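You operate a simulated robot arm through the tools that you are given. There is no shell and no other tool. Be economical: measure what you need, move in short steps, check, and stop when the job is done.

You run a simulated robot arm. Do the job below in one go: nothing can be reset, and whatever is moved stays where it is left.

JOB
Strap the soft carton at 120 under the blue and green edge guards.
Fine: Lift each guard along its own top edge till it hangs in line with the slot, before the strap goes round. Carry the strap clip over the carton into the brass slot, let go, press start, then put the clip back in the grey rest. One tight, sound strap. The machine stays on, at rest. Keep hands and goods off strap, slot and clip while it draws. Crush, scorch, knock over or drop nothing.

The check looks at the end state, three seconds after you hand in, the way a careful person would. Anything else that was tipped, shoved, dropped, spilled or broken makes it a failure.

ROBOT AND FRAMES
A 7-joint arm with a two-finger parallel gripper, fixed in place. Base frame: the origin is at the foot of the arm, x ahead of it, y to its left, z up. Readings come in cm, degrees, newtons and seconds.
Its first joint turns from -66.0 to 66.0 degrees. Payload 2.6 kg.
Tool frame: the origin (TCP) lies between the finger pads and is the grasp point; the fingertips stand 3 cm ahead of it; z points along the fingers, y is the line along which they close. The gripper opens to 9.4 cm. The fingers are 2.8 cm wide and 1 cm thick; the gripper's body (5 by 9.6 cm) begins 5.5 cm behind the TCP.
Orientation is told as [roll, pitch, yaw] about the base's x, y, z axes, in that order, counted from this pose: with the fingers straight down and closing along the base's y, the tool's x points along the base's -x, its y along +y and its z along -z.

CONTROLS
- The arm moves only by the tool apply_moves. Its argument "increments" is a list of rows, each a list of 7 numbers: the shift along the tool's x, y, z in cm, then the turn, a rotation vector about the tool's x, y, z in degrees, then the opening, from 0 (shut) to 1 (fully open). In form: [[dx, dy, dz, wx, wy, wz, gripper], ...]. A call has 1 to 12 rows; each row shifts and turns the commanded pose from where the row before left it, along the tool's axes as they then stand. Rows are played at 5 a second. More than 5 cm and 8.6 degrees between two rows, or a gripper value outside its range, and nothing of the call is played. Where a pose cannot be reached the arm comes as near as it can. A force on the tool above 40 N (or 10 N above the force at the start of the call, whichever is more), or a blocked arm, ends the call early, and 0.2 s more pass. Each finger travels about 7.2 cm/s and halts on what it meets, pressing with about 20 N; the grip force reading is that of the motor and also rises with nothing between the fingers. The clock runs only during rows and for 0.2 s after the last one: add rows that do not move to give the fingers time. It gives the time, the measured TCP pose, the force on the tool (base axes), the opening and the grip force at its end, in the units of the frame above (readings bear some noise).
- Cameras (640 x 400 px; columns grow to the right, rows downward): "scene" is fixed at [4.88, 44.45, 56.12]; the picture's right is [-0.63, -0.78, 0.00], its down [-0.47, 0.38, -0.80] and it looks along [0.62, -0.50, -0.60] (base axes); focal length 214 px, centre (320, 200). "wrist" rides on the gripper at [7.6, 1.4, -10.2] in the tool frame; the picture's right is [-0.18, 0.98, 0.00], its down [-0.75, -0.14, -0.64] and it looks along [-0.63, -0.12, 0.77] (tool axes); focal length 243 px, centre (320, 200). There is no depth. A picture from a camera that has moved, and an enlarged one, comes with that camera's place and axes in the base frame and with its lens.
- camera(camera): a new picture of that camera. No time passes.
- inspect(camera, box): a new picture of the part [left, top, right, bottom] of that camera's present view, enlarged. No time passes.
- sign_off(): hands the job in; it is judged then, once.

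Work in short steps. Places have to be worked out from the pictures, the camera data and where the tool is seen: move nearer, look again, correct. Check each grasp and each placing, and mend what went wrong. You have 120 turns and 84 pictures in all, those below and enlarged ones among them. Open the gripper and draw the arm clear of the work before you hand the job in, unless the task says otherwise; then end with one line.

The tools are called after "Request:" as a command line: name --pt "numbers of a row" for each row, then --argument value for the rest, lists and objects as JSON in quotes. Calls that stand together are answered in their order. apply_moves: Moves the arm, as the interface text tells. Its arguments: {"type":"object","properties":{"increments":{"type":"array","items":{"type":"array","items":{"type":"number"}}}},"required":["increments"]} The other tools are called the same way: camera (camera) takes a picture; inspect (camera, box) takes an enlarged picture of a part of a camera's view; sign_off () hands the job in.

At the start:

```text
t: 0.0
tool_pos: [32.58, 11.74, 43.91]
tool_rot: [0.1, 0.0, 0.0]
ft_force: [-0.9, -0.4, -0.1]
opening: 9.41
gripper_force: 0.0
```

scene: 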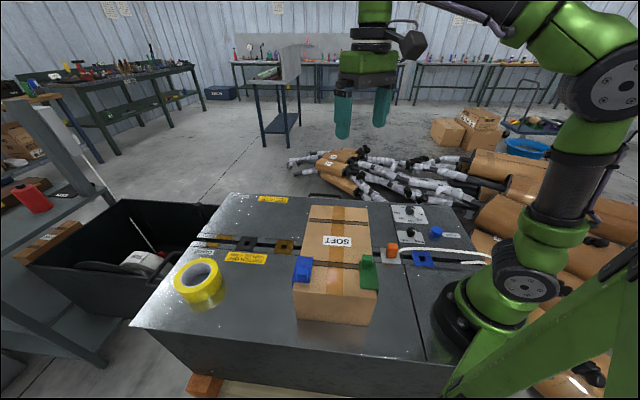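
wrist: 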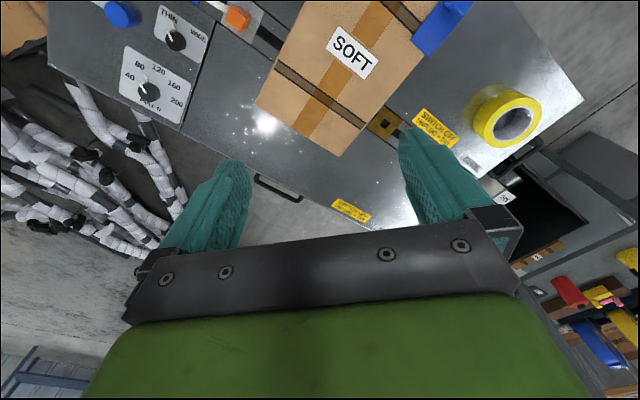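

The scene shows the carton on a strapping machine with two guards, knobs, clip and slots. I'll look closer at the details.

Request:
inspect --camera "scene" --box '[360, 190, 520, 290]'

Request:
inspect --camera "scene" --box '[180, 190, 390, 330]'

Request:
inspect --camera "wrist" --box '[90, 0, 290, 125]'

Request:
inspect --camera "wrist" --box '[240, 0, 560, 200]'

```text
4.00 times, centred on (440, 240) of scene
camera zoom: at [4.88, 44.45, 56.12], right [-0.63, -0.78, 0.0], down [-0.47, 0.38, -0.8], along [0.62, -0.5, -0.6], focal length 858 px, centre (-160, 40)
```

zoom: 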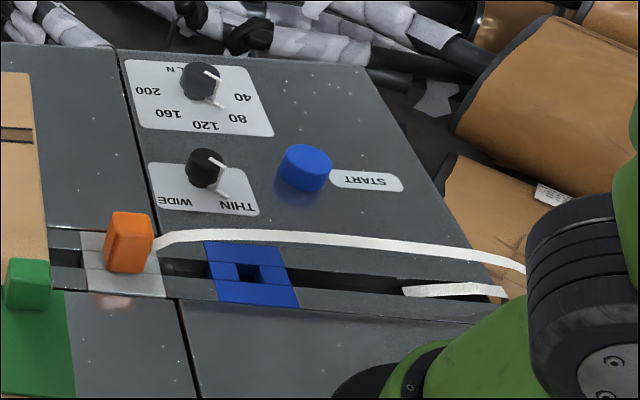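

```text
2.86 times, centred on (285, 260) of scene
camera zoom: at [4.88, 44.45, 56.12], right [-0.63, -0.78, 0.0], down [-0.47, 0.38, -0.8], along [0.62, -0.5, -0.6], focal length 613 px, centre (420, 29)
```

zoom: 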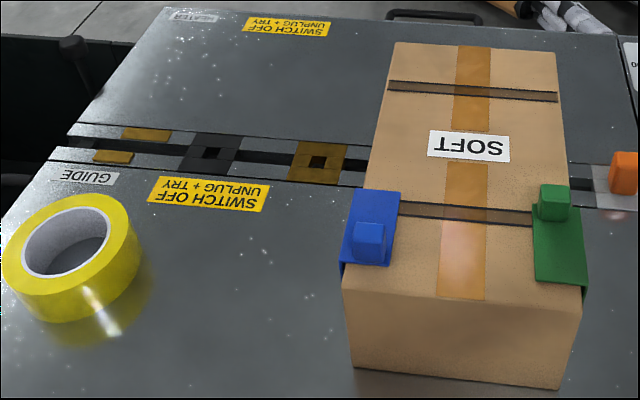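

```text
3.20 times, centred on (190, 62) of wrist
camera zoom: at [24.9, 13.3, 54.17], right [0.18, 0.98, 0.0], down [0.75, -0.14, 0.64], along [0.63, -0.12, -0.77], focal length 776 px, centre (736, 640)
```

zoom: 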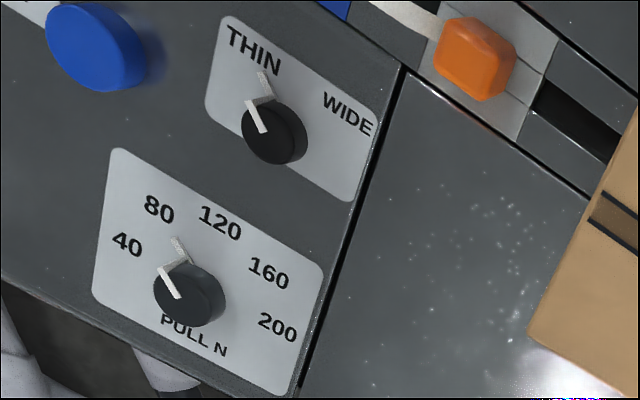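

```text
2.00 times, centred on (400, 100) of wrist
camera zoom: at [24.9, 13.3, 54.17], right [0.18, 0.98, 0.0], down [0.75, -0.14, 0.64], along [0.63, -0.12, -0.77], focal length 485 px, centre (160, 400)
```

zoom: 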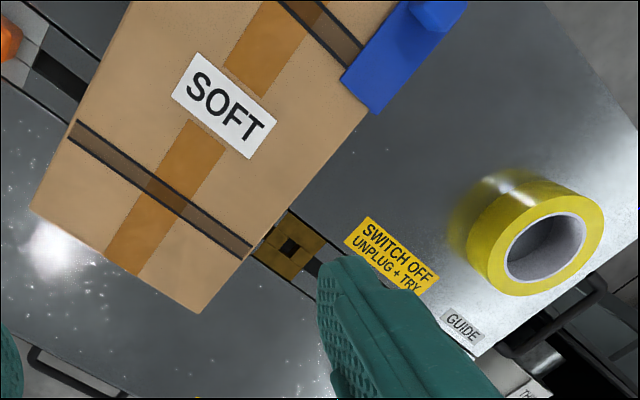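

The machine top works out at about z≈0, the brass slot near (50,24), the clip near (25,-2), start near (21,-21) and the pull knob near (33,-24). I'll zoom in on the far-end labels, the strap width and the knobs.

Request:
inspect --camera "scene" --box '[170, 225, 270, 288]'

Request:
inspect --camera "scene" --box '[385, 200, 465, 250]'

Request:
inspect --camera "scene" --box '[280, 200, 400, 275]'

Request:
inspect --camera "wrist" --box '[380, 60, 560, 220]'

```text
6.35 times, centred on (220, 256) of scene
camera zoom: at [4.88, 44.45, 56.12], right [-0.63, -0.78, 0.0], down [-0.47, 0.38, -0.8], along [0.62, -0.5, -0.6], focal length 1362 px, centre (955, -159)
```

zoom: 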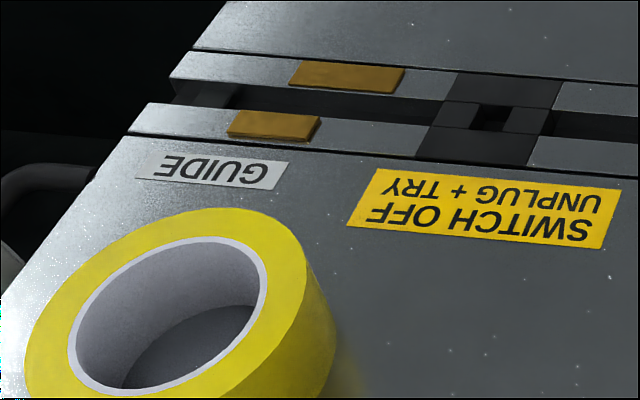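

```text
8.00 times, centred on (425, 225) of scene
camera zoom: at [4.88, 44.45, 56.12], right [-0.63, -0.78, 0.0], down [-0.47, 0.38, -0.8], along [0.62, -0.5, -0.6], focal length 1716 px, centre (-520, 0)
```

zoom: 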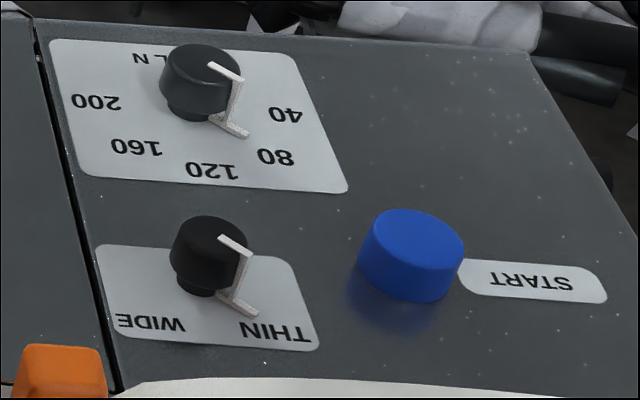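

```text
5.33 times, centred on (340, 238) of scene
camera zoom: at [4.88, 44.45, 56.12], right [-0.63, -0.78, 0.0], down [-0.47, 0.38, -0.8], along [0.62, -0.5, -0.6], focal length 1144 px, centre (213, 0)
```

zoom: 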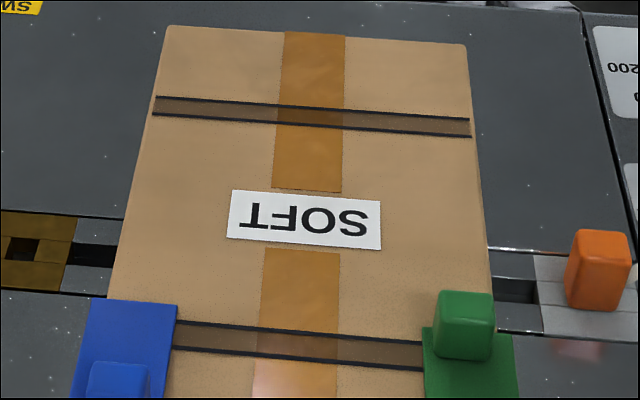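

```text
2.50 times, centred on (470, 140) of wrist
camera zoom: at [24.9, 13.3, 54.17], right [0.18, 0.98, 0.0], down [0.75, -0.14, 0.64], along [0.63, -0.12, -0.77], focal length 606 px, centre (-55, 350)
```

zoom: 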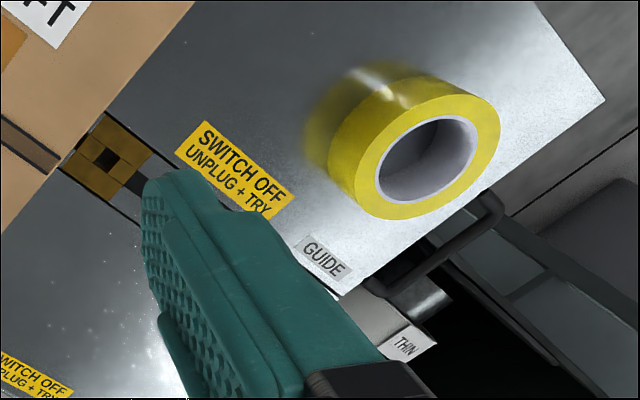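

The pull knob points at 80 and needs 120. The mode knob points at THIN, so I'll check which strap is loaded by reading the roll label in the bin.

Request:
inspect --camera "scene" --box '[60, 200, 220, 310]'

Request:
inspect --camera "scene" --box '[420, 230, 500, 280]'

```text
3.64 times, centred on (140, 255) of scene
camera zoom: at [4.88, 44.45, 56.12], right [-0.63, -0.78, 0.0], down [-0.47, 0.38, -0.8], along [0.62, -0.5, -0.6], focal length 780 px, centre (974, 0)
```

zoom: 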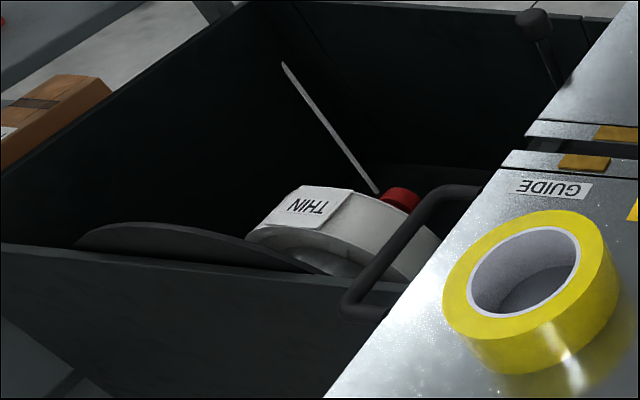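

```text
8.00 times, centred on (460, 255) of scene
camera zoom: at [4.88, 44.45, 56.12], right [-0.63, -0.78, 0.0], down [-0.47, 0.38, -0.8], along [0.62, -0.5, -0.6], focal length 1716 px, centre (-800, -240)
```

zoom: 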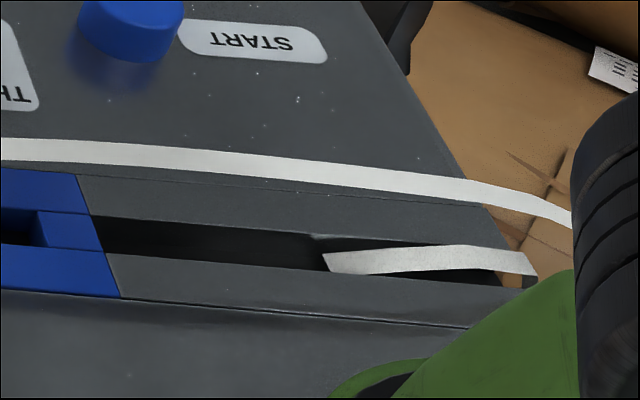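

The roll is labelled THIN and the mode is THIN, which match. The carton is about 17.5×27×15 cm, at 45° to the base. I'll move above the guards and turn the tool to the carton's axes for a better look.

Request:
apply_moves --pt "2.6 1.6 2 0 0 0 0.7" --pt "2.6 1.6 2 0 0 0 0.7" --pt "2.6 1.6 2 0 0 0 0.7" --pt "2.8 1.5 2 0 0 0 0.7" --pt "0 0 1 0 0 7.5 0.7" --pt "0 0 1 0 0 7.5 0.7" --pt "0 0 1 0 0 7.5 0.7" --pt "0 0 1 0 0 7.5 0.7" --pt "0 0 0 0 0 7.5 0.7" --pt "0 0 0 0 0 7.5 0.7" --pt "0 0 0 0 0 0 0.7"

Request:
camera --camera "wrist"

Request:
camera --camera "scene"

```text
t: 2.4
tool_pos: [21.98, 18.08, 32.09]
tool_rot: [0.1, 0.0, -45.1]
ft_force: [-0.7, -0.6, 0.3]
opening: 6.58
gripper_force: 0.1
```

```text
71 pictures are left
camera wrist: at [17.59, 24.59, 42.19], right [0.83, 0.56, 0.0], down [0.43, -0.63, 0.64], along [0.36, -0.53, -0.77], focal length 243 px, centre (320, 200)
```

wrist: 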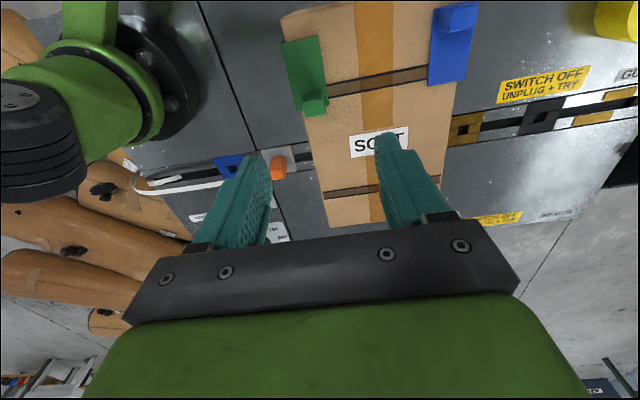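

```text
70 pictures are left
```

scene: 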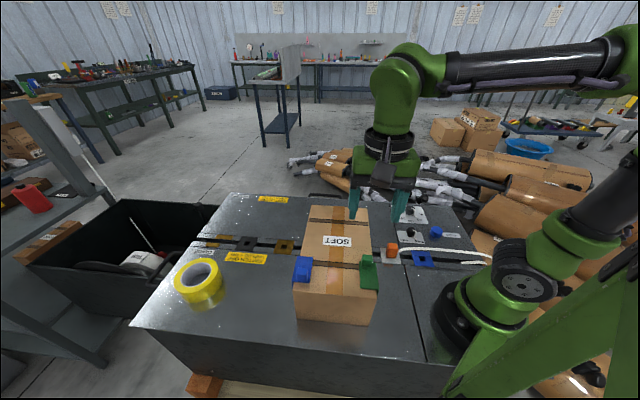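

Good view. I'll zoom in on the guards and on the slot by the carton.

Request:
inspect --camera "wrist" --box '[260, 0, 500, 150]'

Request:
inspect --camera "wrist" --box '[260, 100, 500, 250]'

Request:
inspect --camera "scene" --box '[285, 240, 391, 306]'

```text
2.67 times, centred on (380, 75) of wrist
camera zoom: at [17.59, 24.59, 42.19], right [0.83, 0.56, 0.0], down [0.43, -0.63, 0.64], along [0.36, -0.53, -0.77], focal length 647 px, centre (160, 533)
```

zoom: 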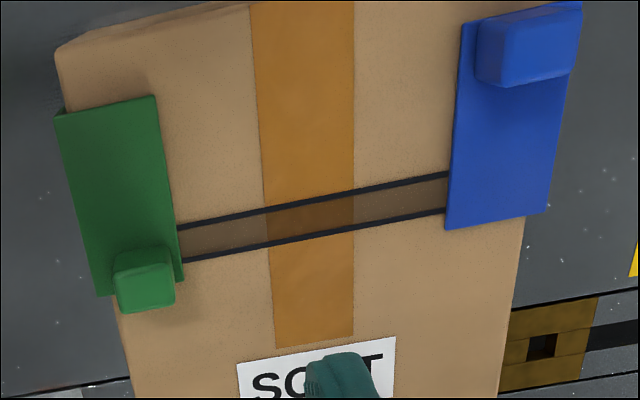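

```text
2.67 times, centred on (380, 175) of wrist
camera zoom: at [17.59, 24.59, 42.19], right [0.83, 0.56, 0.0], down [0.43, -0.63, 0.64], along [0.36, -0.53, -0.77], focal length 647 px, centre (160, 267)
```

zoom: 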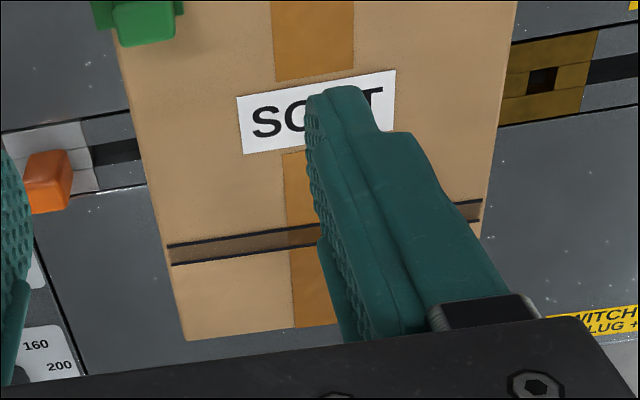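

```text
6.04 times, centred on (338, 273) of scene
camera zoom: at [4.88, 44.45, 56.12], right [-0.63, -0.78, 0.0], down [-0.47, 0.38, -0.8], along [0.62, -0.5, -0.6], focal length 1295 px, centre (211, -241)
```

zoom: 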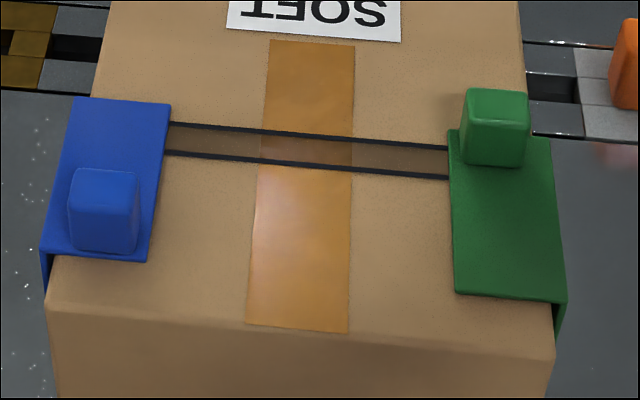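

The guards' plates span e2 −2.1…4.7, with e1=(0.707,0.707) along the slot and e2=(0.707,−0.707). The slot is at e2≈18.2, so both guards move about 17 cm along +e2. I'll go over the green block, near e1 27.4, e2 3.9, at z=22.

Request:
apply_moves --pt "-0.4 -0.3 3 0 0 0 0.6" --pt "-0.4 -0.4 4 0 0 0 0.6" --pt "-0.3 -0.3 3 0 0 0 0.6" --pt "0 0 0 0 0 0 0.6"

Request:
camera --camera "wrist"

Request:
inspect --camera "scene" --box '[300, 210, 428, 290]'

```text
t: 3.4
tool_pos: [21.96, 16.62, 21.93]
tool_rot: [0.0, 0.0, -45.1]
ft_force: [0.5, 0.2, -0.5]
opening: 5.64
gripper_force: 0.0
```

```text
66 pictures are left
camera wrist: at [17.55, 23.15, 32.13], right [0.83, 0.56, 0.0], down [0.43, -0.63, 0.64], along [0.36, -0.53, -0.77], focal length 243 px, centre (320, 200)
```

wrist: 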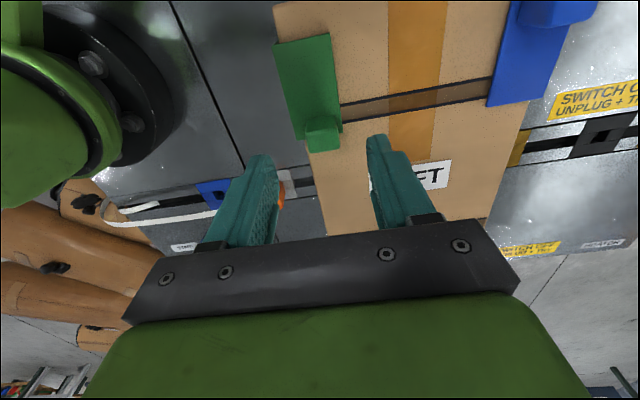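

```text
5.00 times, centred on (364, 250) of scene
camera zoom: at [4.88, 44.45, 56.12], right [-0.63, -0.78, 0.0], down [-0.47, 0.38, -0.8], along [0.62, -0.5, -0.6], focal length 1072 px, centre (100, -50)
```

zoom: 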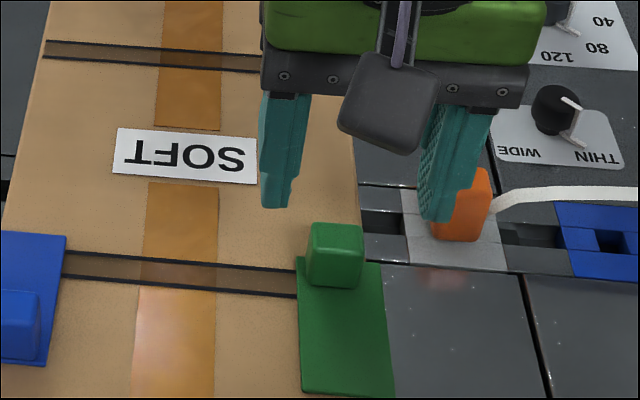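

The TCP is at e1 27.3, e2 3.8, which is over the green block at e1 26.1–28.7, e2 about 3–4.5. I'll descend to z≈17.4 and look from the scene camera.

Request:
apply_moves --pt "0 0.05 2.5 0 0 0 0.6" --pt "0 0.05 2.0 0 0 0 0.6" --pt "0 0 0 0 0 0 0.6"

Request:
inspect --camera "scene" --box '[330, 225, 410, 275]'

Request:
inspect --camera "wrist" --box '[200, 50, 440, 200]'

```text
t: 4.2
tool_pos: [22.0, 16.54, 17.53]
tool_rot: [0.0, 0.0, -45.0]
ft_force: [-0.1, -0.2, -0.5]
opening: 5.63
gripper_force: 0.0
```

```text
8.00 times, centred on (370, 250) of scene
camera zoom: at [4.88, 44.45, 56.12], right [-0.63, -0.78, 0.0], down [-0.47, 0.38, -0.8], along [0.62, -0.5, -0.6], focal length 1716 px, centre (-80, -200)
```

zoom: 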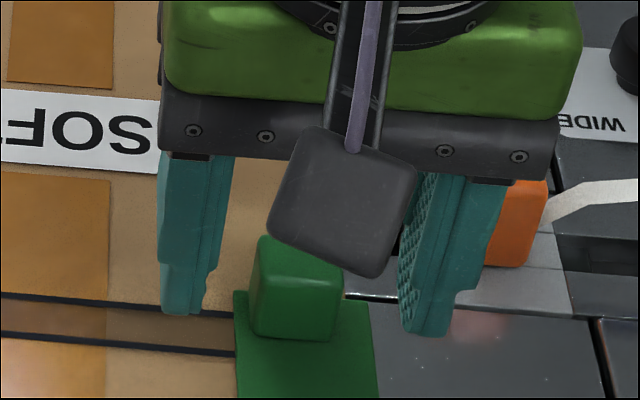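

```text
2.67 times, centred on (320, 125) of wrist
camera zoom: at [17.62, 23.19, 27.7], right [0.83, 0.56, 0.0], down [0.43, -0.63, 0.64], along [0.36, -0.53, -0.77], focal length 647 px, centre (320, 400)
```

zoom: 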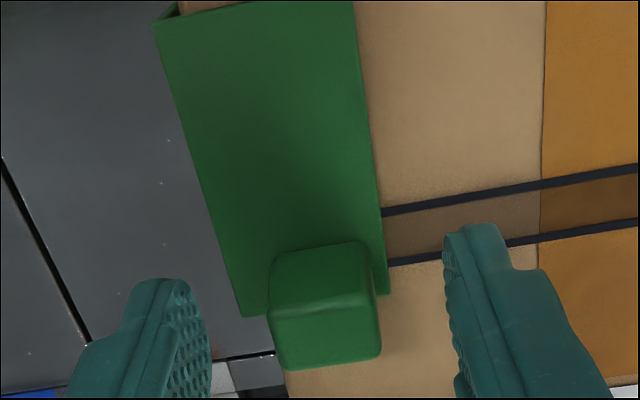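

The block sits centred between the fingers, with the tips just above the plate. I'll close.

Request:
apply_moves --pt "0 0 0.2 0 0 0 0.3" --pt "0 0 0 0 0 0 0.1" --pt "0 0 0 0 0 0 0.1" --pt "0 0 0 0 0 0 0.1" --pt "0 0 -0.5 0 0 0 0.1" --pt "0 0 -0.5 0 0 0 0.1" --pt "0 0 -0.5 0 0 0 0.1" --pt "0 0 0 0 0 0 0.1"

Request:
inspect --camera "scene" --box '[330, 225, 410, 325]'

Request:
inspect --camera "wrist" --box '[200, 0, 440, 200]'

```text
t: 6.0
tool_pos: [22.04, 16.51, 18.83]
tool_rot: [0.0, 0.0, -45.0]
ft_force: [0.2, 1.1, -0.8]
opening: 2.28
gripper_force: 20.3
```

```text
4.00 times, centred on (370, 275) of scene
camera zoom: at [4.88, 44.45, 56.12], right [-0.63, -0.78, 0.0], down [-0.47, 0.38, -0.8], along [0.62, -0.5, -0.6], focal length 858 px, centre (120, -100)
```

zoom: 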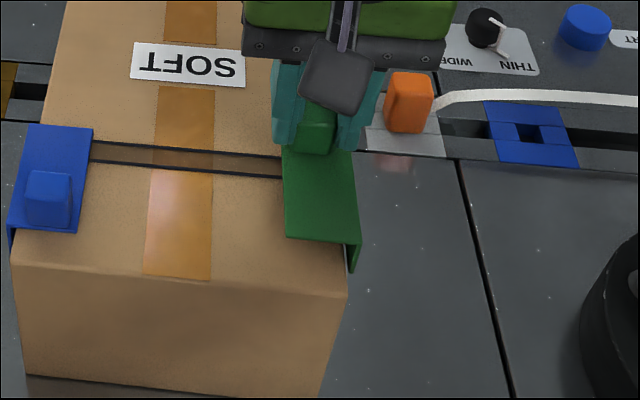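

```text
2.00 times, centred on (320, 100) of wrist
camera zoom: at [17.66, 23.13, 28.99], right [0.83, 0.56, 0.0], down [0.43, -0.63, 0.64], along [0.36, -0.53, -0.77], focal length 485 px, centre (320, 400)
```

zoom: 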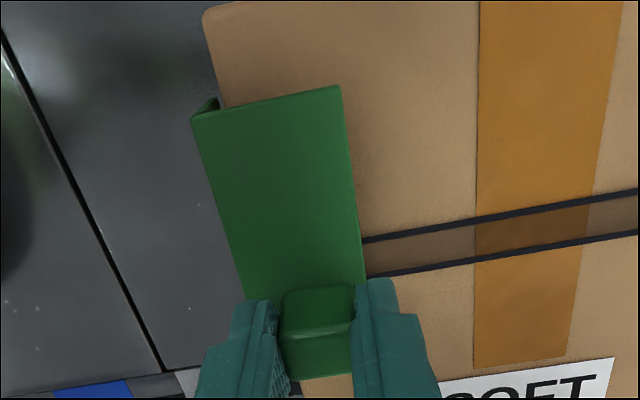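

The green guard is held and lifted about 1.3 cm. I'll carry it 17 cm along the edge (tool −x), still hanging over the side.

Request:
apply_moves --pt "-1 0 0 0 0 0 0.1" --pt "-2 0 0 0 0 0 0.1" --pt "-2 0 0 0 0 0 0.1" --pt "-2 0 0 0 0 0 0.1" --pt "-2 0 0 0 0 0 0.1" --pt "-2 0 0 0 0 0 0.1" --pt "-2 0 0 0 0 0 0.1" --pt "-2 0 0 0 0 0 0.1" --pt "-1.5 0 0 0 0 0 0.1" --pt "-0.5 0 0 0 0 0 0.1" --pt "0 0 0 0 0 0 0.1"

Request:
camera --camera "wrist"

Request:
inspect --camera "scene" --box '[290, 190, 430, 290]'

```text
t: 8.4
tool_pos: [33.96, 4.48, 18.73]
tool_rot: [0.0, 0.1, -45.0]
ft_force: [0.1, -0.7, -0.7]
opening: 2.33
gripper_force: 19.7
```

```text
60 pictures are left
camera wrist: at [29.66, 11.08, 28.98], right [0.83, 0.56, 0.0], down [0.43, -0.63, 0.64], along [0.36, -0.53, -0.77], focal length 243 px, centre (320, 200)
```

wrist: 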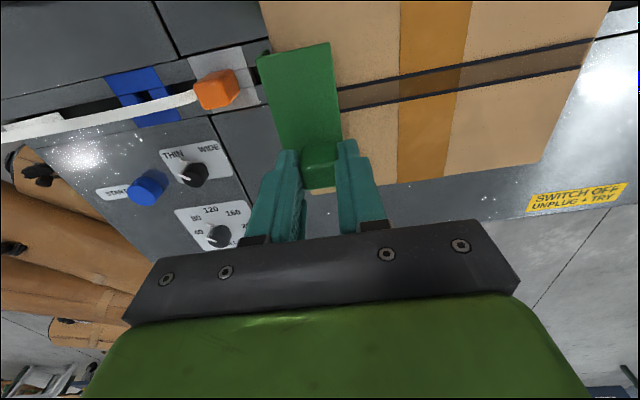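

```text
4.00 times, centred on (360, 240) of scene
camera zoom: at [4.88, 44.45, 56.12], right [-0.63, -0.78, 0.0], down [-0.47, 0.38, -0.8], along [0.62, -0.5, -0.6], focal length 858 px, centre (160, 40)
```

zoom: 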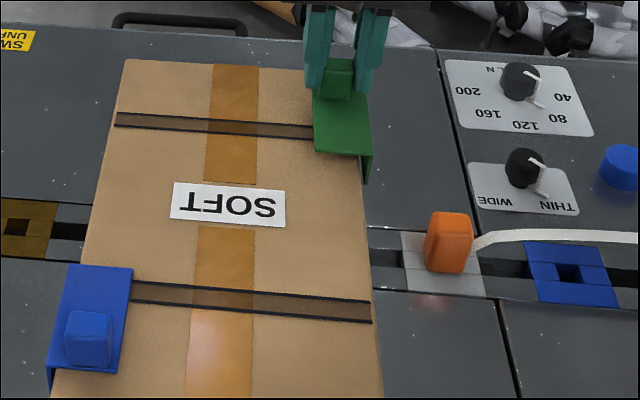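

The guard is near the target. I'll zoom in to measure the slot line against the plate.

Request:
inspect --camera "wrist" --box '[180, 20, 360, 132]'

Request:
inspect --camera "wrist" --box '[560, 0, 640, 60]'

```text
3.56 times, centred on (270, 76) of wrist
camera zoom: at [29.66, 11.08, 28.98], right [0.83, 0.56, 0.0], down [0.43, -0.63, 0.64], along [0.36, -0.53, -0.77], focal length 863 px, centre (498, 641)
```

zoom: 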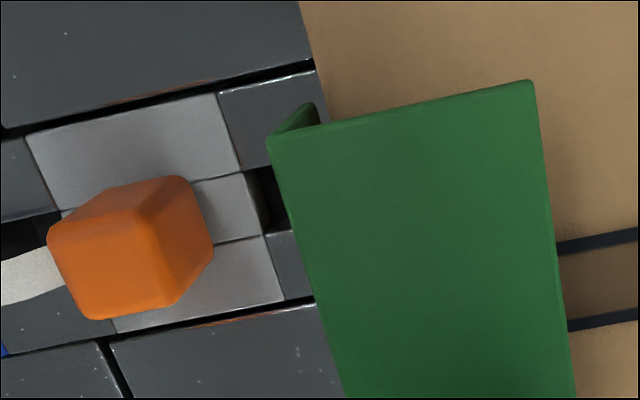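

```text
6.67 times, centred on (600, 30) of wrist
camera zoom: at [29.66, 11.08, 28.98], right [0.83, 0.56, 0.0], down [0.43, -0.63, 0.64], along [0.36, -0.53, -0.77], focal length 1618 px, centre (-1547, 1333)
```

zoom: 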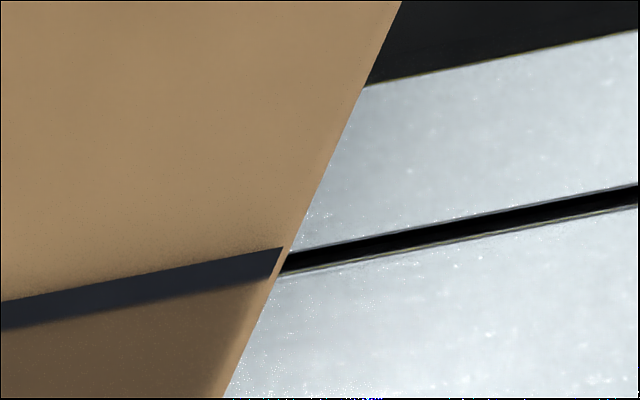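

The slot line is at e2≈18.35, the printed strip ≈18.2 and the guard centre ≈18.25, so it is aligned. I'll lower it and release gently.

Request:
apply_moves --pt "0 0 0.5 0 0 0 0.1" --pt "0 0 0.5 0 0 0 0.1" --pt "0 0 0.35 0 0 0 0.1" --pt "0 0 0 0 0 0 0.1"

Request:
inspect --camera "wrist" --box '[180, 20, 420, 170]'

```text
t: 9.4
tool_pos: [34.09, 4.46, 17.42]
tool_rot: [0.0, 0.0, -45.0]
ft_force: [0.4, -0.5, -0.6]
opening: 2.3
gripper_force: 20.4
```

```text
2.67 times, centred on (300, 95) of wrist
camera zoom: at [29.69, 11.14, 27.63], right [0.83, 0.56, 0.0], down [0.43, -0.63, 0.64], along [0.36, -0.53, -0.77], focal length 647 px, centre (373, 480)
```

zoom: 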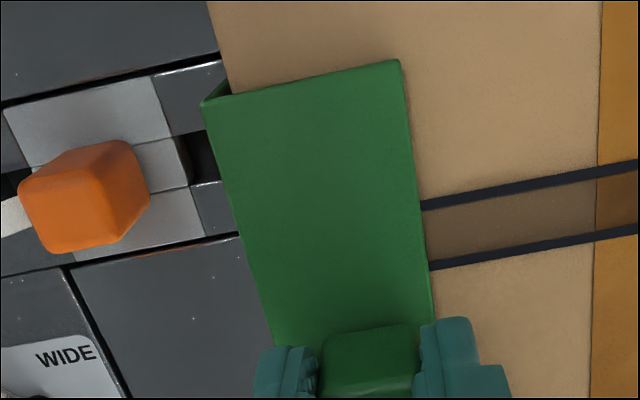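

The plate is just above or on the carton. I'll lower a touch, open, and back up.

Request:
apply_moves --pt "0 0 0.12 0 0 0 0.1" --pt "0 0 0 0 0 0 0.32" --pt "0 0 0 0 0 0 0.45" --pt "0 0 0 0 0 0 0.5" --pt "0 0 -2 0 0 0 0.5" --pt "0 0 -4 0 0 0 0.6" --pt "0 0 0 0 0 0 0.6"

Request:
inspect --camera "wrist" --box '[180, 40, 420, 190]'

Request:
inspect --camera "scene" --box '[320, 200, 400, 250]'

```text
t: 11.0
tool_pos: [34.18, 4.58, 23.27]
tool_rot: [0.0, -0.1, -45.0]
ft_force: [0.0, 0.0, 0.1]
opening: 5.64
gripper_force: 0.1
```

```text
2.67 times, centred on (300, 115) of wrist
camera zoom: at [29.68, 11.11, 33.39], right [0.83, 0.56, 0.0], down [0.43, -0.63, 0.64], along [0.36, -0.53, -0.77], focal length 647 px, centre (373, 427)
```

zoom: 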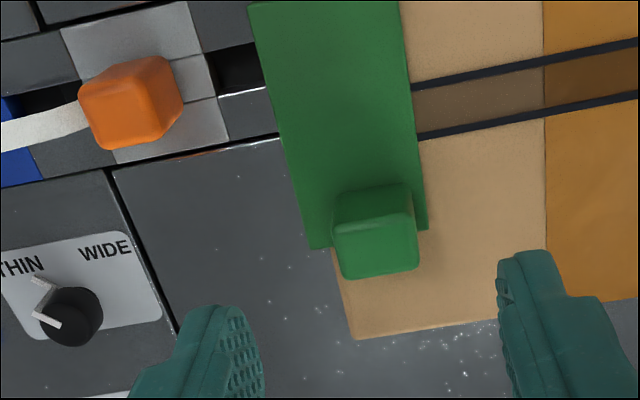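

```text
8.00 times, centred on (360, 225) of scene
camera zoom: at [4.88, 44.45, 56.12], right [-0.63, -0.78, 0.0], down [-0.47, 0.38, -0.8], along [0.62, -0.5, -0.6], focal length 1716 px, centre (0, 0)
```

zoom: 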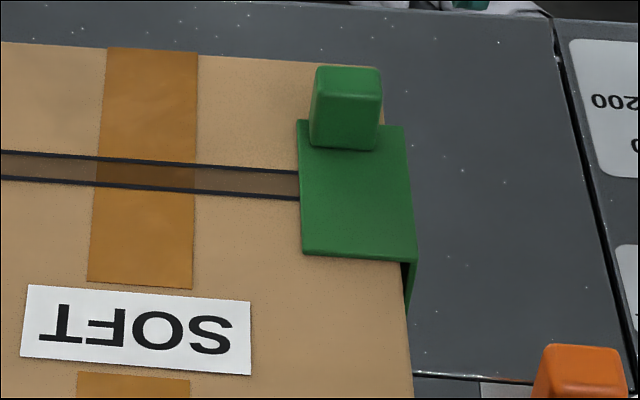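

Green is seated. Next I'll go to the blue block, near e1 41.8, e2 −1.2.

Request:
apply_moves --pt "3.6 2.4 0 0 0 0 0.6" --pt "3.7 2.4 0 0 0 0 0.6" --pt "3.7 2.4 0 0 0 0 0.6" --pt "3.7 2.4 0 0 0 0 0.6" --pt "3.7 2.4 0 0 0 0 0.6" --pt "3.6 2.4 0 0 0 0 0.6" --pt "0 0 0 0 0 0 0.6"

Request:
inspect --camera "wrist" --box '[200, 40, 440, 190]'

Request:
inspect --camera "scene" --box '[260, 210, 370, 300]'

```text
t: 12.6
tool_pos: [28.7, 30.23, 23.34]
tool_rot: [-0.1, 0.0, -45.0]
ft_force: [-0.5, -0.3, -0.5]
opening: 5.64
gripper_force: 0.1
```

```text
2.67 times, centred on (320, 115) of wrist
camera zoom: at [24.34, 36.9, 33.54], right [0.83, 0.56, 0.0], down [0.43, -0.63, 0.64], along [0.36, -0.53, -0.77], focal length 647 px, centre (320, 427)
```

zoom: 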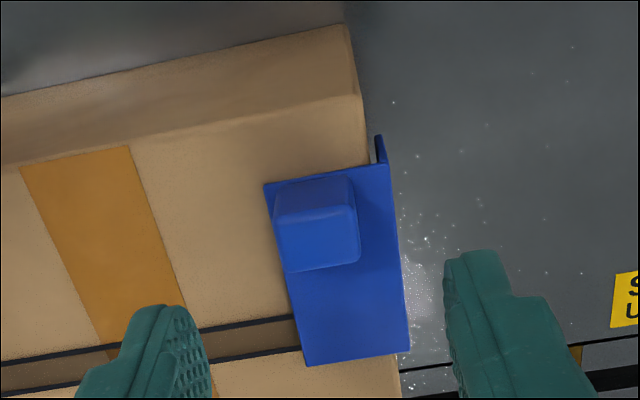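

```text
4.44 times, centred on (315, 255) of scene
camera zoom: at [4.88, 44.46, 56.12], right [-0.63, -0.78, 0.0], down [-0.47, 0.38, -0.8], along [0.62, -0.5, -0.6], focal length 953 px, centre (342, -44)
```

zoom: 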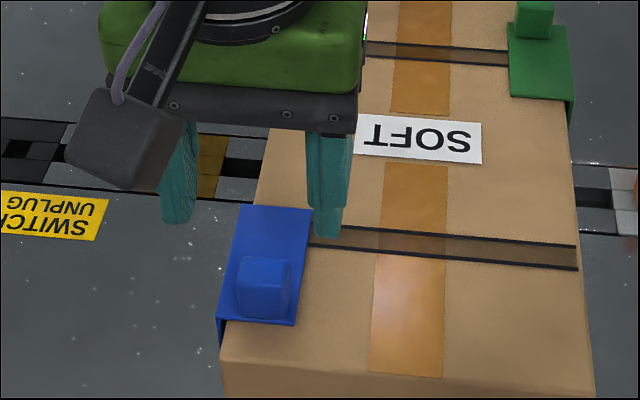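

The block centre is at e1 41.8, e2 −1.4. I'll make a small correction, descend, and check.

Request:
apply_moves --pt "0.35 0.15 2 0 0 0 0.6" --pt "0 0 2 0 0 0 0.6" --pt "0 0 1.8 0 0 0 0.6" --pt "0 0 0 0 0 0 0.6"

Request:
inspect --camera "wrist" --box '[200, 40, 440, 190]'

```text
t: 13.6
tool_pos: [28.5, 30.73, 17.49]
tool_rot: [0.0, 0.0, -45.0]
ft_force: [-0.6, -0.6, -0.3]
opening: 5.64
gripper_force: 0.1
```

```text
2.67 times, centred on (320, 115) of wrist
camera zoom: at [24.15, 37.22, 27.67], right [0.83, 0.56, 0.0], down [0.43, -0.63, 0.64], along [0.36, -0.53, -0.77], focal length 647 px, centre (320, 427)
```

zoom: 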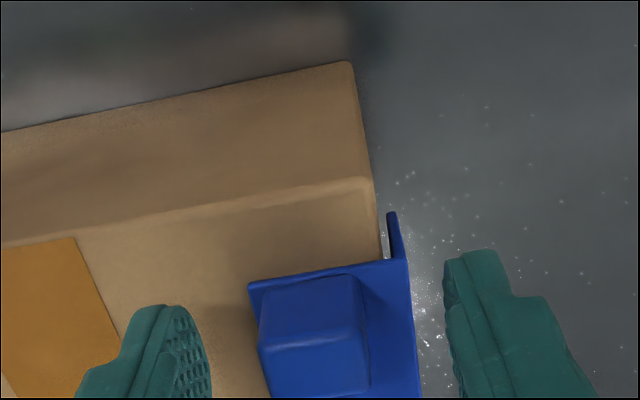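

The block is between the pads. I'll close and lift 1.4 cm.

Request:
apply_moves --pt "0 0 0.1 0 0 0 0.3" --pt "0 0 0 0 0 0 0.1" --pt "0 0 0 0 0 0 0.1" --pt "0 0 0 0 0 0 0.1" --pt "0 0 -0.5 0 0 0 0.1" --pt "0 0 -0.5 0 0 0 0.1" --pt "0 0 -0.4 0 0 0 0.1" --pt "0 0 0 0 0 0 0.1"

Request:
inspect --camera "wrist" --box '[200, 40, 440, 190]'

Request:
inspect --camera "scene" --box '[260, 210, 370, 300]'

```text
t: 15.4
tool_pos: [28.57, 30.71, 18.88]
tool_rot: [0.1, 0.0, -45.0]
ft_force: [0.3, -0.6, -0.7]
opening: 2.32
gripper_force: 20.0
```

```text
2.67 times, centred on (320, 115) of wrist
camera zoom: at [24.19, 37.25, 28.99], right [0.83, 0.56, 0.0], down [0.43, -0.63, 0.64], along [0.36, -0.53, -0.77], focal length 647 px, centre (320, 427)
```

zoom: 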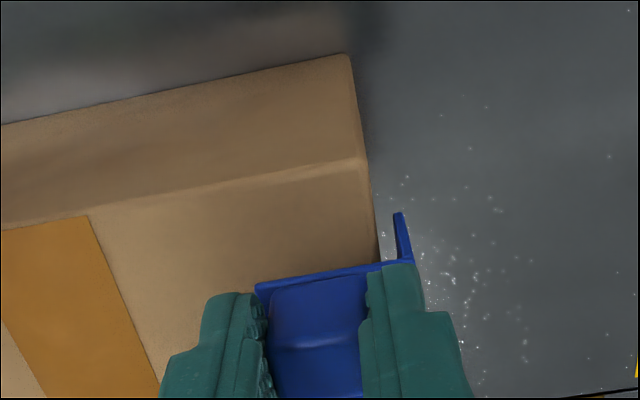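

```text
4.44 times, centred on (315, 255) of scene
camera zoom: at [4.88, 44.46, 56.12], right [-0.63, -0.78, 0.0], down [-0.47, 0.38, -0.8], along [0.62, -0.5, -0.6], focal length 953 px, centre (342, -44)
```

zoom: 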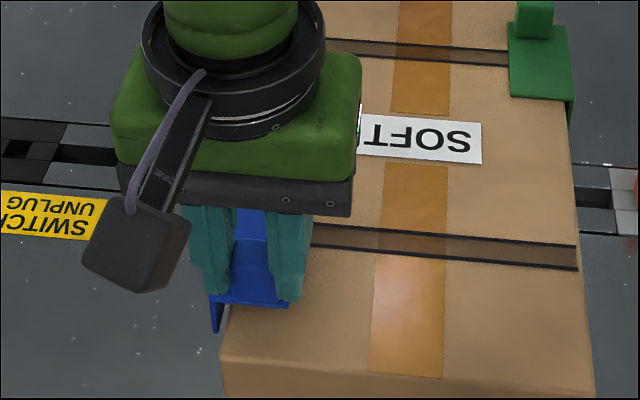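

Held. I'll carry it 17.1 cm along +e2.

Request:
apply_moves --pt "-1 0 0 0 0 0 0.1" --pt "-2 0 0 0 0 0 0.1" --pt "-2 0 0 0 0 0 0.1" --pt "-2 0 0 0 0 0 0.1" --pt "-2 0 0 0 0 0 0.1" --pt "-2 0 0 0 0 0 0.1" --pt "-2 0 0 0 0 0 0.1" --pt "-2 0 0 0 0 0 0.1" --pt "-1.5 0 0 0 0 0 0.1" --pt "-0.6 0 0 0 0 0 0.1" --pt "0 0 0 0 0 0 0.1"

Request:
inspect --camera "wrist" --box '[200, 20, 460, 182]'

Request:
inspect --camera "scene" --box '[260, 180, 390, 280]'

```text
t: 17.8
tool_pos: [40.67, 18.41, 18.82]
tool_rot: [0.0, 0.0, -45.1]
ft_force: [1.2, -0.6, -1.2]
opening: 2.29
gripper_force: 19.7
```

```text
2.46 times, centred on (330, 101) of wrist
camera zoom: at [36.32, 25.08, 29.03], right [0.83, 0.56, 0.0], down [0.43, -0.63, 0.64], along [0.36, -0.53, -0.77], focal length 597 px, centre (295, 444)
```

zoom: 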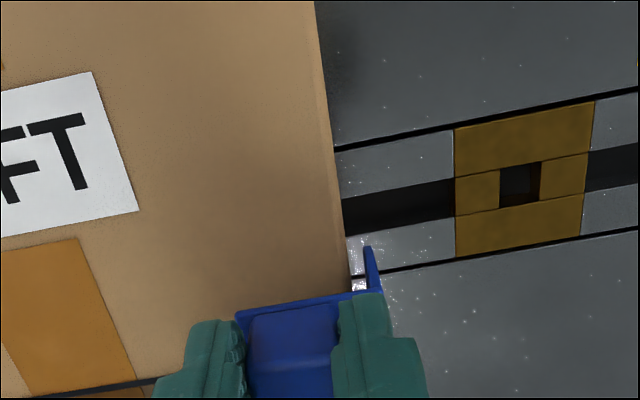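

```text
4.00 times, centred on (325, 230) of scene
camera zoom: at [4.88, 44.45, 56.12], right [-0.63, -0.78, 0.0], down [-0.47, 0.38, -0.8], along [0.62, -0.5, -0.6], focal length 858 px, centre (300, 80)
```

zoom: 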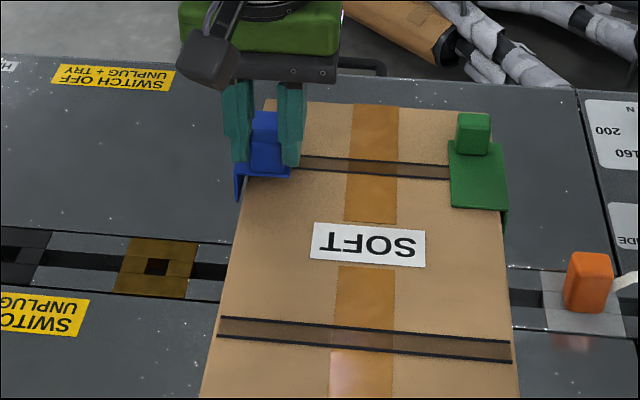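

The blue near edge is at e2≈14.9, so its centre is ≈18.3, in line with the slot (brass hole at 18.37). I'll lower, release and rise.

Request:
apply_moves --pt "0 0 0.5 0 0 0 0.1" --pt "0 0 0.5 0 0 0 0.1" --pt "0 0 0.42 0 0 0 0.1" --pt "0 0 0 0 0 0 0.1" --pt "0 0 0 0 0 0 0.32" --pt "0 0 0 0 0 0 0.45" --pt "0 0 0 0 0 0 0.5" --pt "0 0 -2 0 0 0 0.5" --pt "0 0 -4 0 0 0 0.6" --pt "0 0 -2 0 0 0 0.6" --pt "0 0 0 0 0 0 0.6"

Request:
camera --camera "wrist"

Request:
inspect --camera "scene" --box '[260, 180, 390, 280]'

```text
t: 20.2
tool_pos: [40.61, 18.65, 25.35]
tool_rot: [-0.1, 0.0, -45.0]
ft_force: [0.2, -0.2, 0.1]
opening: 5.67
gripper_force: 0.0
```

```text
46 pictures are left
camera wrist: at [36.27, 25.13, 35.57], right [0.83, 0.56, 0.0], down [0.43, -0.63, 0.64], along [0.36, -0.53, -0.77], focal length 243 px, centre (320, 200)
```

wrist: 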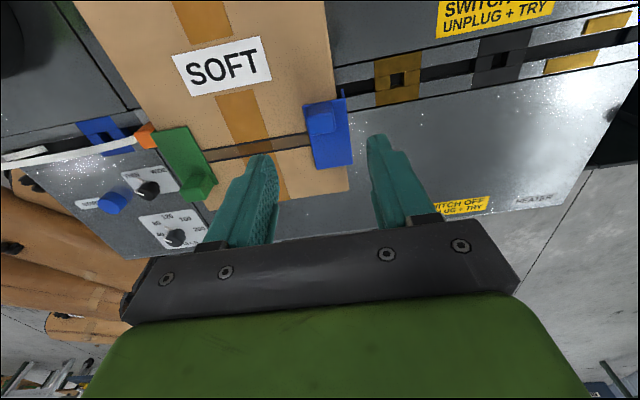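

```text
4.00 times, centred on (325, 230) of scene
camera zoom: at [4.88, 44.45, 56.12], right [-0.63, -0.78, 0.0], down [-0.47, 0.38, -0.8], along [0.62, -0.5, -0.6], focal length 858 px, centre (300, 80)
```

zoom: 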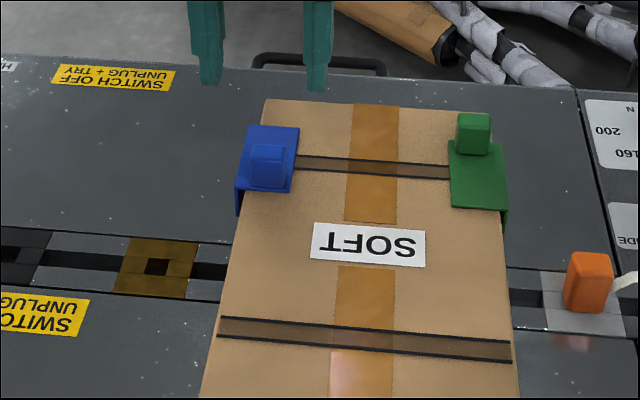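

Both guards are centred on the slot line. Next I'll move over to the pull knob near (33,−24).

Request:
apply_moves --pt "-2.4 -3.56 0 0 0 0 0.6" --pt "-2.4 -3.56 0 0 0 0 0.6" --pt "-2.4 -3.56 0 0 0 0 0.6" --pt "-2.4 -3.56 0 0 0 0 0.6" --pt "-2.4 -3.56 0 0 0 0 0.6" --pt "-2.4 -3.56 0 0 0 0 0.6" --pt "-2.4 -3.56 0 0 0 0 0.6" --pt "-2.4 -3.56 0 0 0 0 0.6" --pt "-2.4 -3.56 2 0 0 0 0.6" --pt "-2.4 -3.56 3 0 0 0 0.6" --pt "0 0 3 0 0 0 0.6" --pt "0 0 0 0 0 0 0.6"

Request:
camera --camera "wrist"

```text
refused: row 10 steps farther than a row can; nothing moved
```

```text
44 pictures are left
camera wrist: at [36.27, 25.13, 35.57], right [0.83, 0.56, 0.0], down [0.43, -0.63, 0.64], along [0.36, -0.53, -0.77], focal length 243 px, centre (320, 200)
```

wrist: 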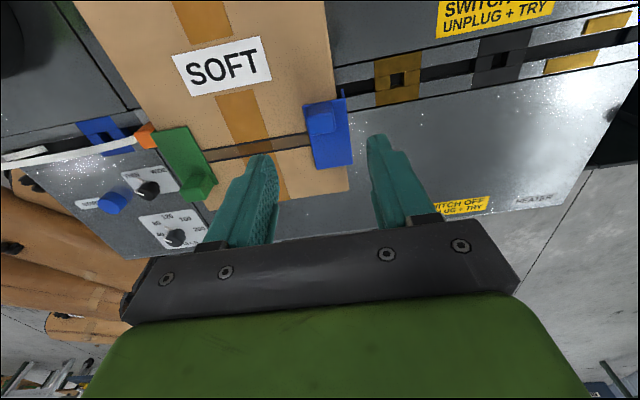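

The call was refused because row 10 was too long a step. I'll redo it with the descent in its own rows.

Request:
apply_moves --pt "-2.4 -3.56 0 0 0 0 0.6" --pt "-2.4 -3.56 0 0 0 0 0.6" --pt "-2.4 -3.56 0 0 0 0 0.6" --pt "-2.4 -3.56 0 0 0 0 0.6" --pt "-2.4 -3.56 0 0 0 0 0.6" --pt "-2.4 -3.56 0 0 0 0 0.6" --pt "-2.4 -3.56 0 0 0 0 0.6" --pt "-2.4 -3.56 0 0 0 0 0.6" --pt "-2.4 -3.56 0 0 0 0 0.6" --pt "-2.4 -3.56 0 0 0 0 0.6" --pt "0 0 4 0 0 0 0.6" --pt "0 0 4 0 0 0 0.6"

Request:
camera --camera "wrist"

```text
t: 22.8
tool_pos: [32.4, -23.58, 17.2]
tool_rot: [0.0, 0.1, -45.1]
ft_force: [-0.1, -0.2, -0.5]
opening: 5.69
gripper_force: 0.1
```

```text
43 pictures are left
camera wrist: at [28.06, -17.07, 27.46], right [0.83, 0.56, 0.0], down [0.43, -0.63, 0.64], along [0.36, -0.53, -0.77], focal length 243 px, centre (320, 200)
```

wrist: 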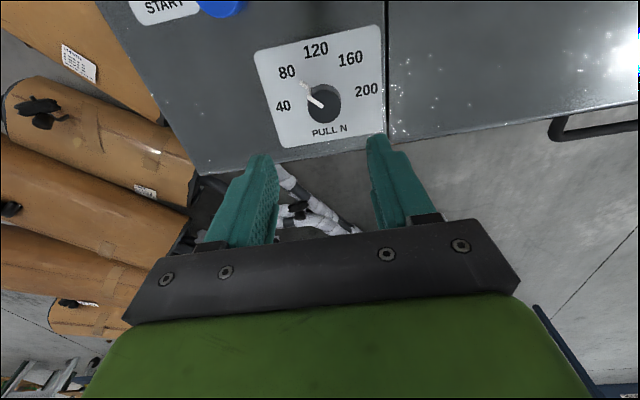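

Request:
inspect --camera "wrist" --box '[240, 20, 400, 160]'

Request:
inspect --camera "scene" --box '[370, 190, 460, 246]'

```text
2.86 times, centred on (320, 90) of wrist
camera zoom: at [28.06, -17.07, 27.46], right [0.83, 0.56, 0.0], down [0.43, -0.63, 0.64], along [0.36, -0.53, -0.77], focal length 693 px, centre (320, 514)
```

zoom: 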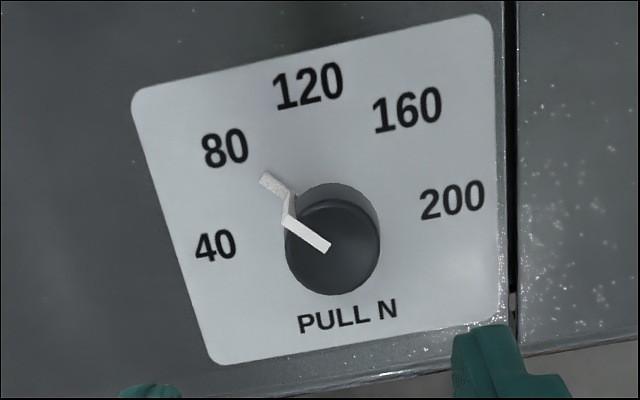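

```text
7.11 times, centred on (415, 218) of scene
camera zoom: at [4.88, 44.45, 56.12], right [-0.63, -0.78, 0.0], down [-0.47, 0.38, -0.8], along [0.62, -0.5, -0.6], focal length 1525 px, centre (-356, 72)
```

zoom: 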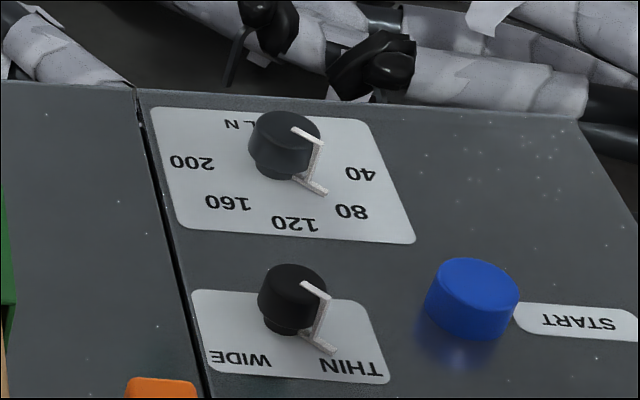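

The dial centre works out at (33.1, −23.9), with labels 45° apart. The pointer is exactly at 80, so it needs 45° clockwise. I'll return to yaw 0 so the fingers straddle the knob across its pointer, then descend partway.

Request:
apply_moves --pt "-0.71 0.33 0 0 0 0 0.6" --pt "0 0 0 0 0 -7.5 0.6" --pt "0 0 0 0 0 -7.5 0.6" --pt "0 0 0 0 0 -7.5 0.6" --pt "0 0 0 0 0 -7.5 0.6" --pt "0 0 0 0 0 -7.5 0.6" --pt "0 0 0 0 0 -7.5 0.6" --pt "0 0 4 0 0 0 0.6" --pt "0 0 3 0 0 0 0.6" --pt "0 0 0 0 0 0 0.6"

Request:
inspect --camera "wrist" --box '[220, 30, 420, 155]'

Request:
inspect --camera "scene" --box '[370, 180, 460, 236]'

```text
t: 25.0
tool_pos: [33.32, -23.98, 10.41]
tool_rot: [-0.1, 0.0, 0.0]
ft_force: [0.6, -0.7, -0.4]
opening: 5.64
gripper_force: 0.0
```

```text
3.20 times, centred on (320, 92) of wrist
camera zoom: at [25.56, -22.32, 20.53], right [0.18, 0.98, 0.0], down [0.75, -0.14, 0.64], along [0.63, -0.12, -0.77], focal length 776 px, centre (320, 544)
```

zoom: 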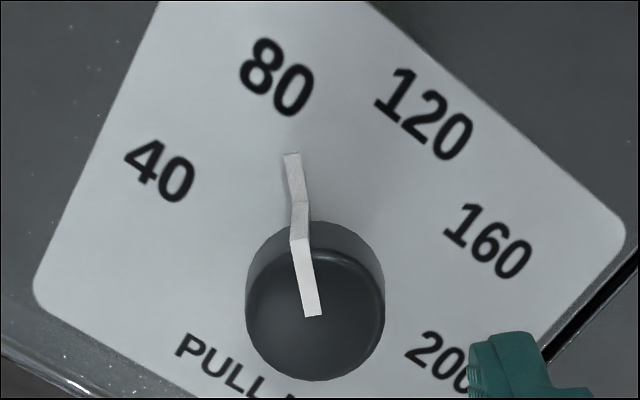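

```text
7.11 times, centred on (415, 208) of scene
camera zoom: at [4.88, 44.45, 56.12], right [-0.63, -0.78, 0.0], down [-0.47, 0.38, -0.8], along [0.62, -0.5, -0.6], focal length 1525 px, centre (-356, 143)
```

zoom: 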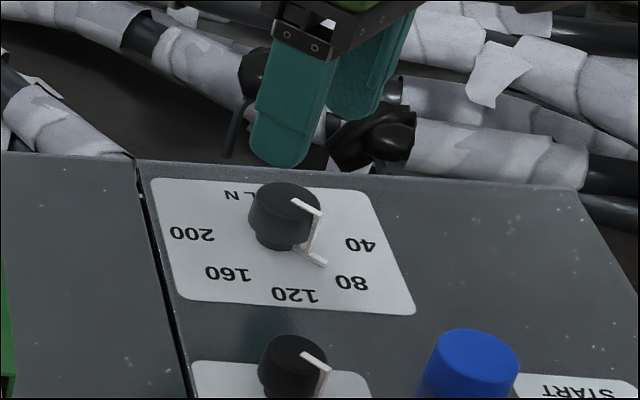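

The knob centre is about (32.95,−23.85). I'll correct slightly and descend to z≈4.6, then check.

Request:
apply_moves --pt "0.3 0.1 2 0 0 0 0.6" --pt "0 0 2 0 0 0 0.6" --pt "0 0 1.8 0 0 0 0.6" --pt "0 0 0 0 0 0 0.6"

Request:
inspect --camera "wrist" --box '[220, 60, 420, 185]'

```text
t: 26.0
tool_pos: [32.83, -23.8, 4.68]
tool_rot: [0.0, 0.0, 0.0]
ft_force: [0.1, 0.6, -0.2]
opening: 5.65
gripper_force: 0.1
```

```text
3.20 times, centred on (320, 122) of wrist
camera zoom: at [25.24, -22.22, 14.8], right [0.18, 0.98, 0.0], down [0.75, -0.14, 0.64], along [0.63, -0.12, -0.77], focal length 776 px, centre (320, 448)
```

zoom: 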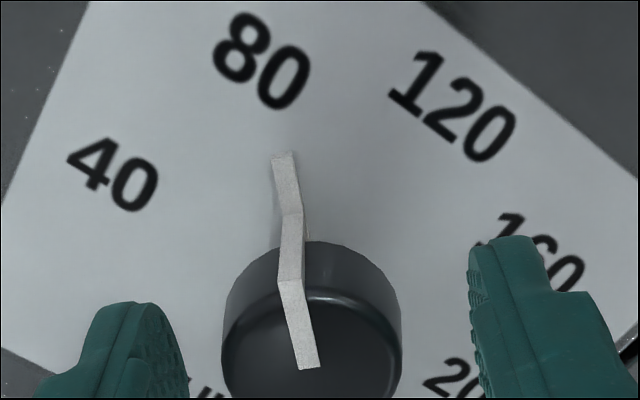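

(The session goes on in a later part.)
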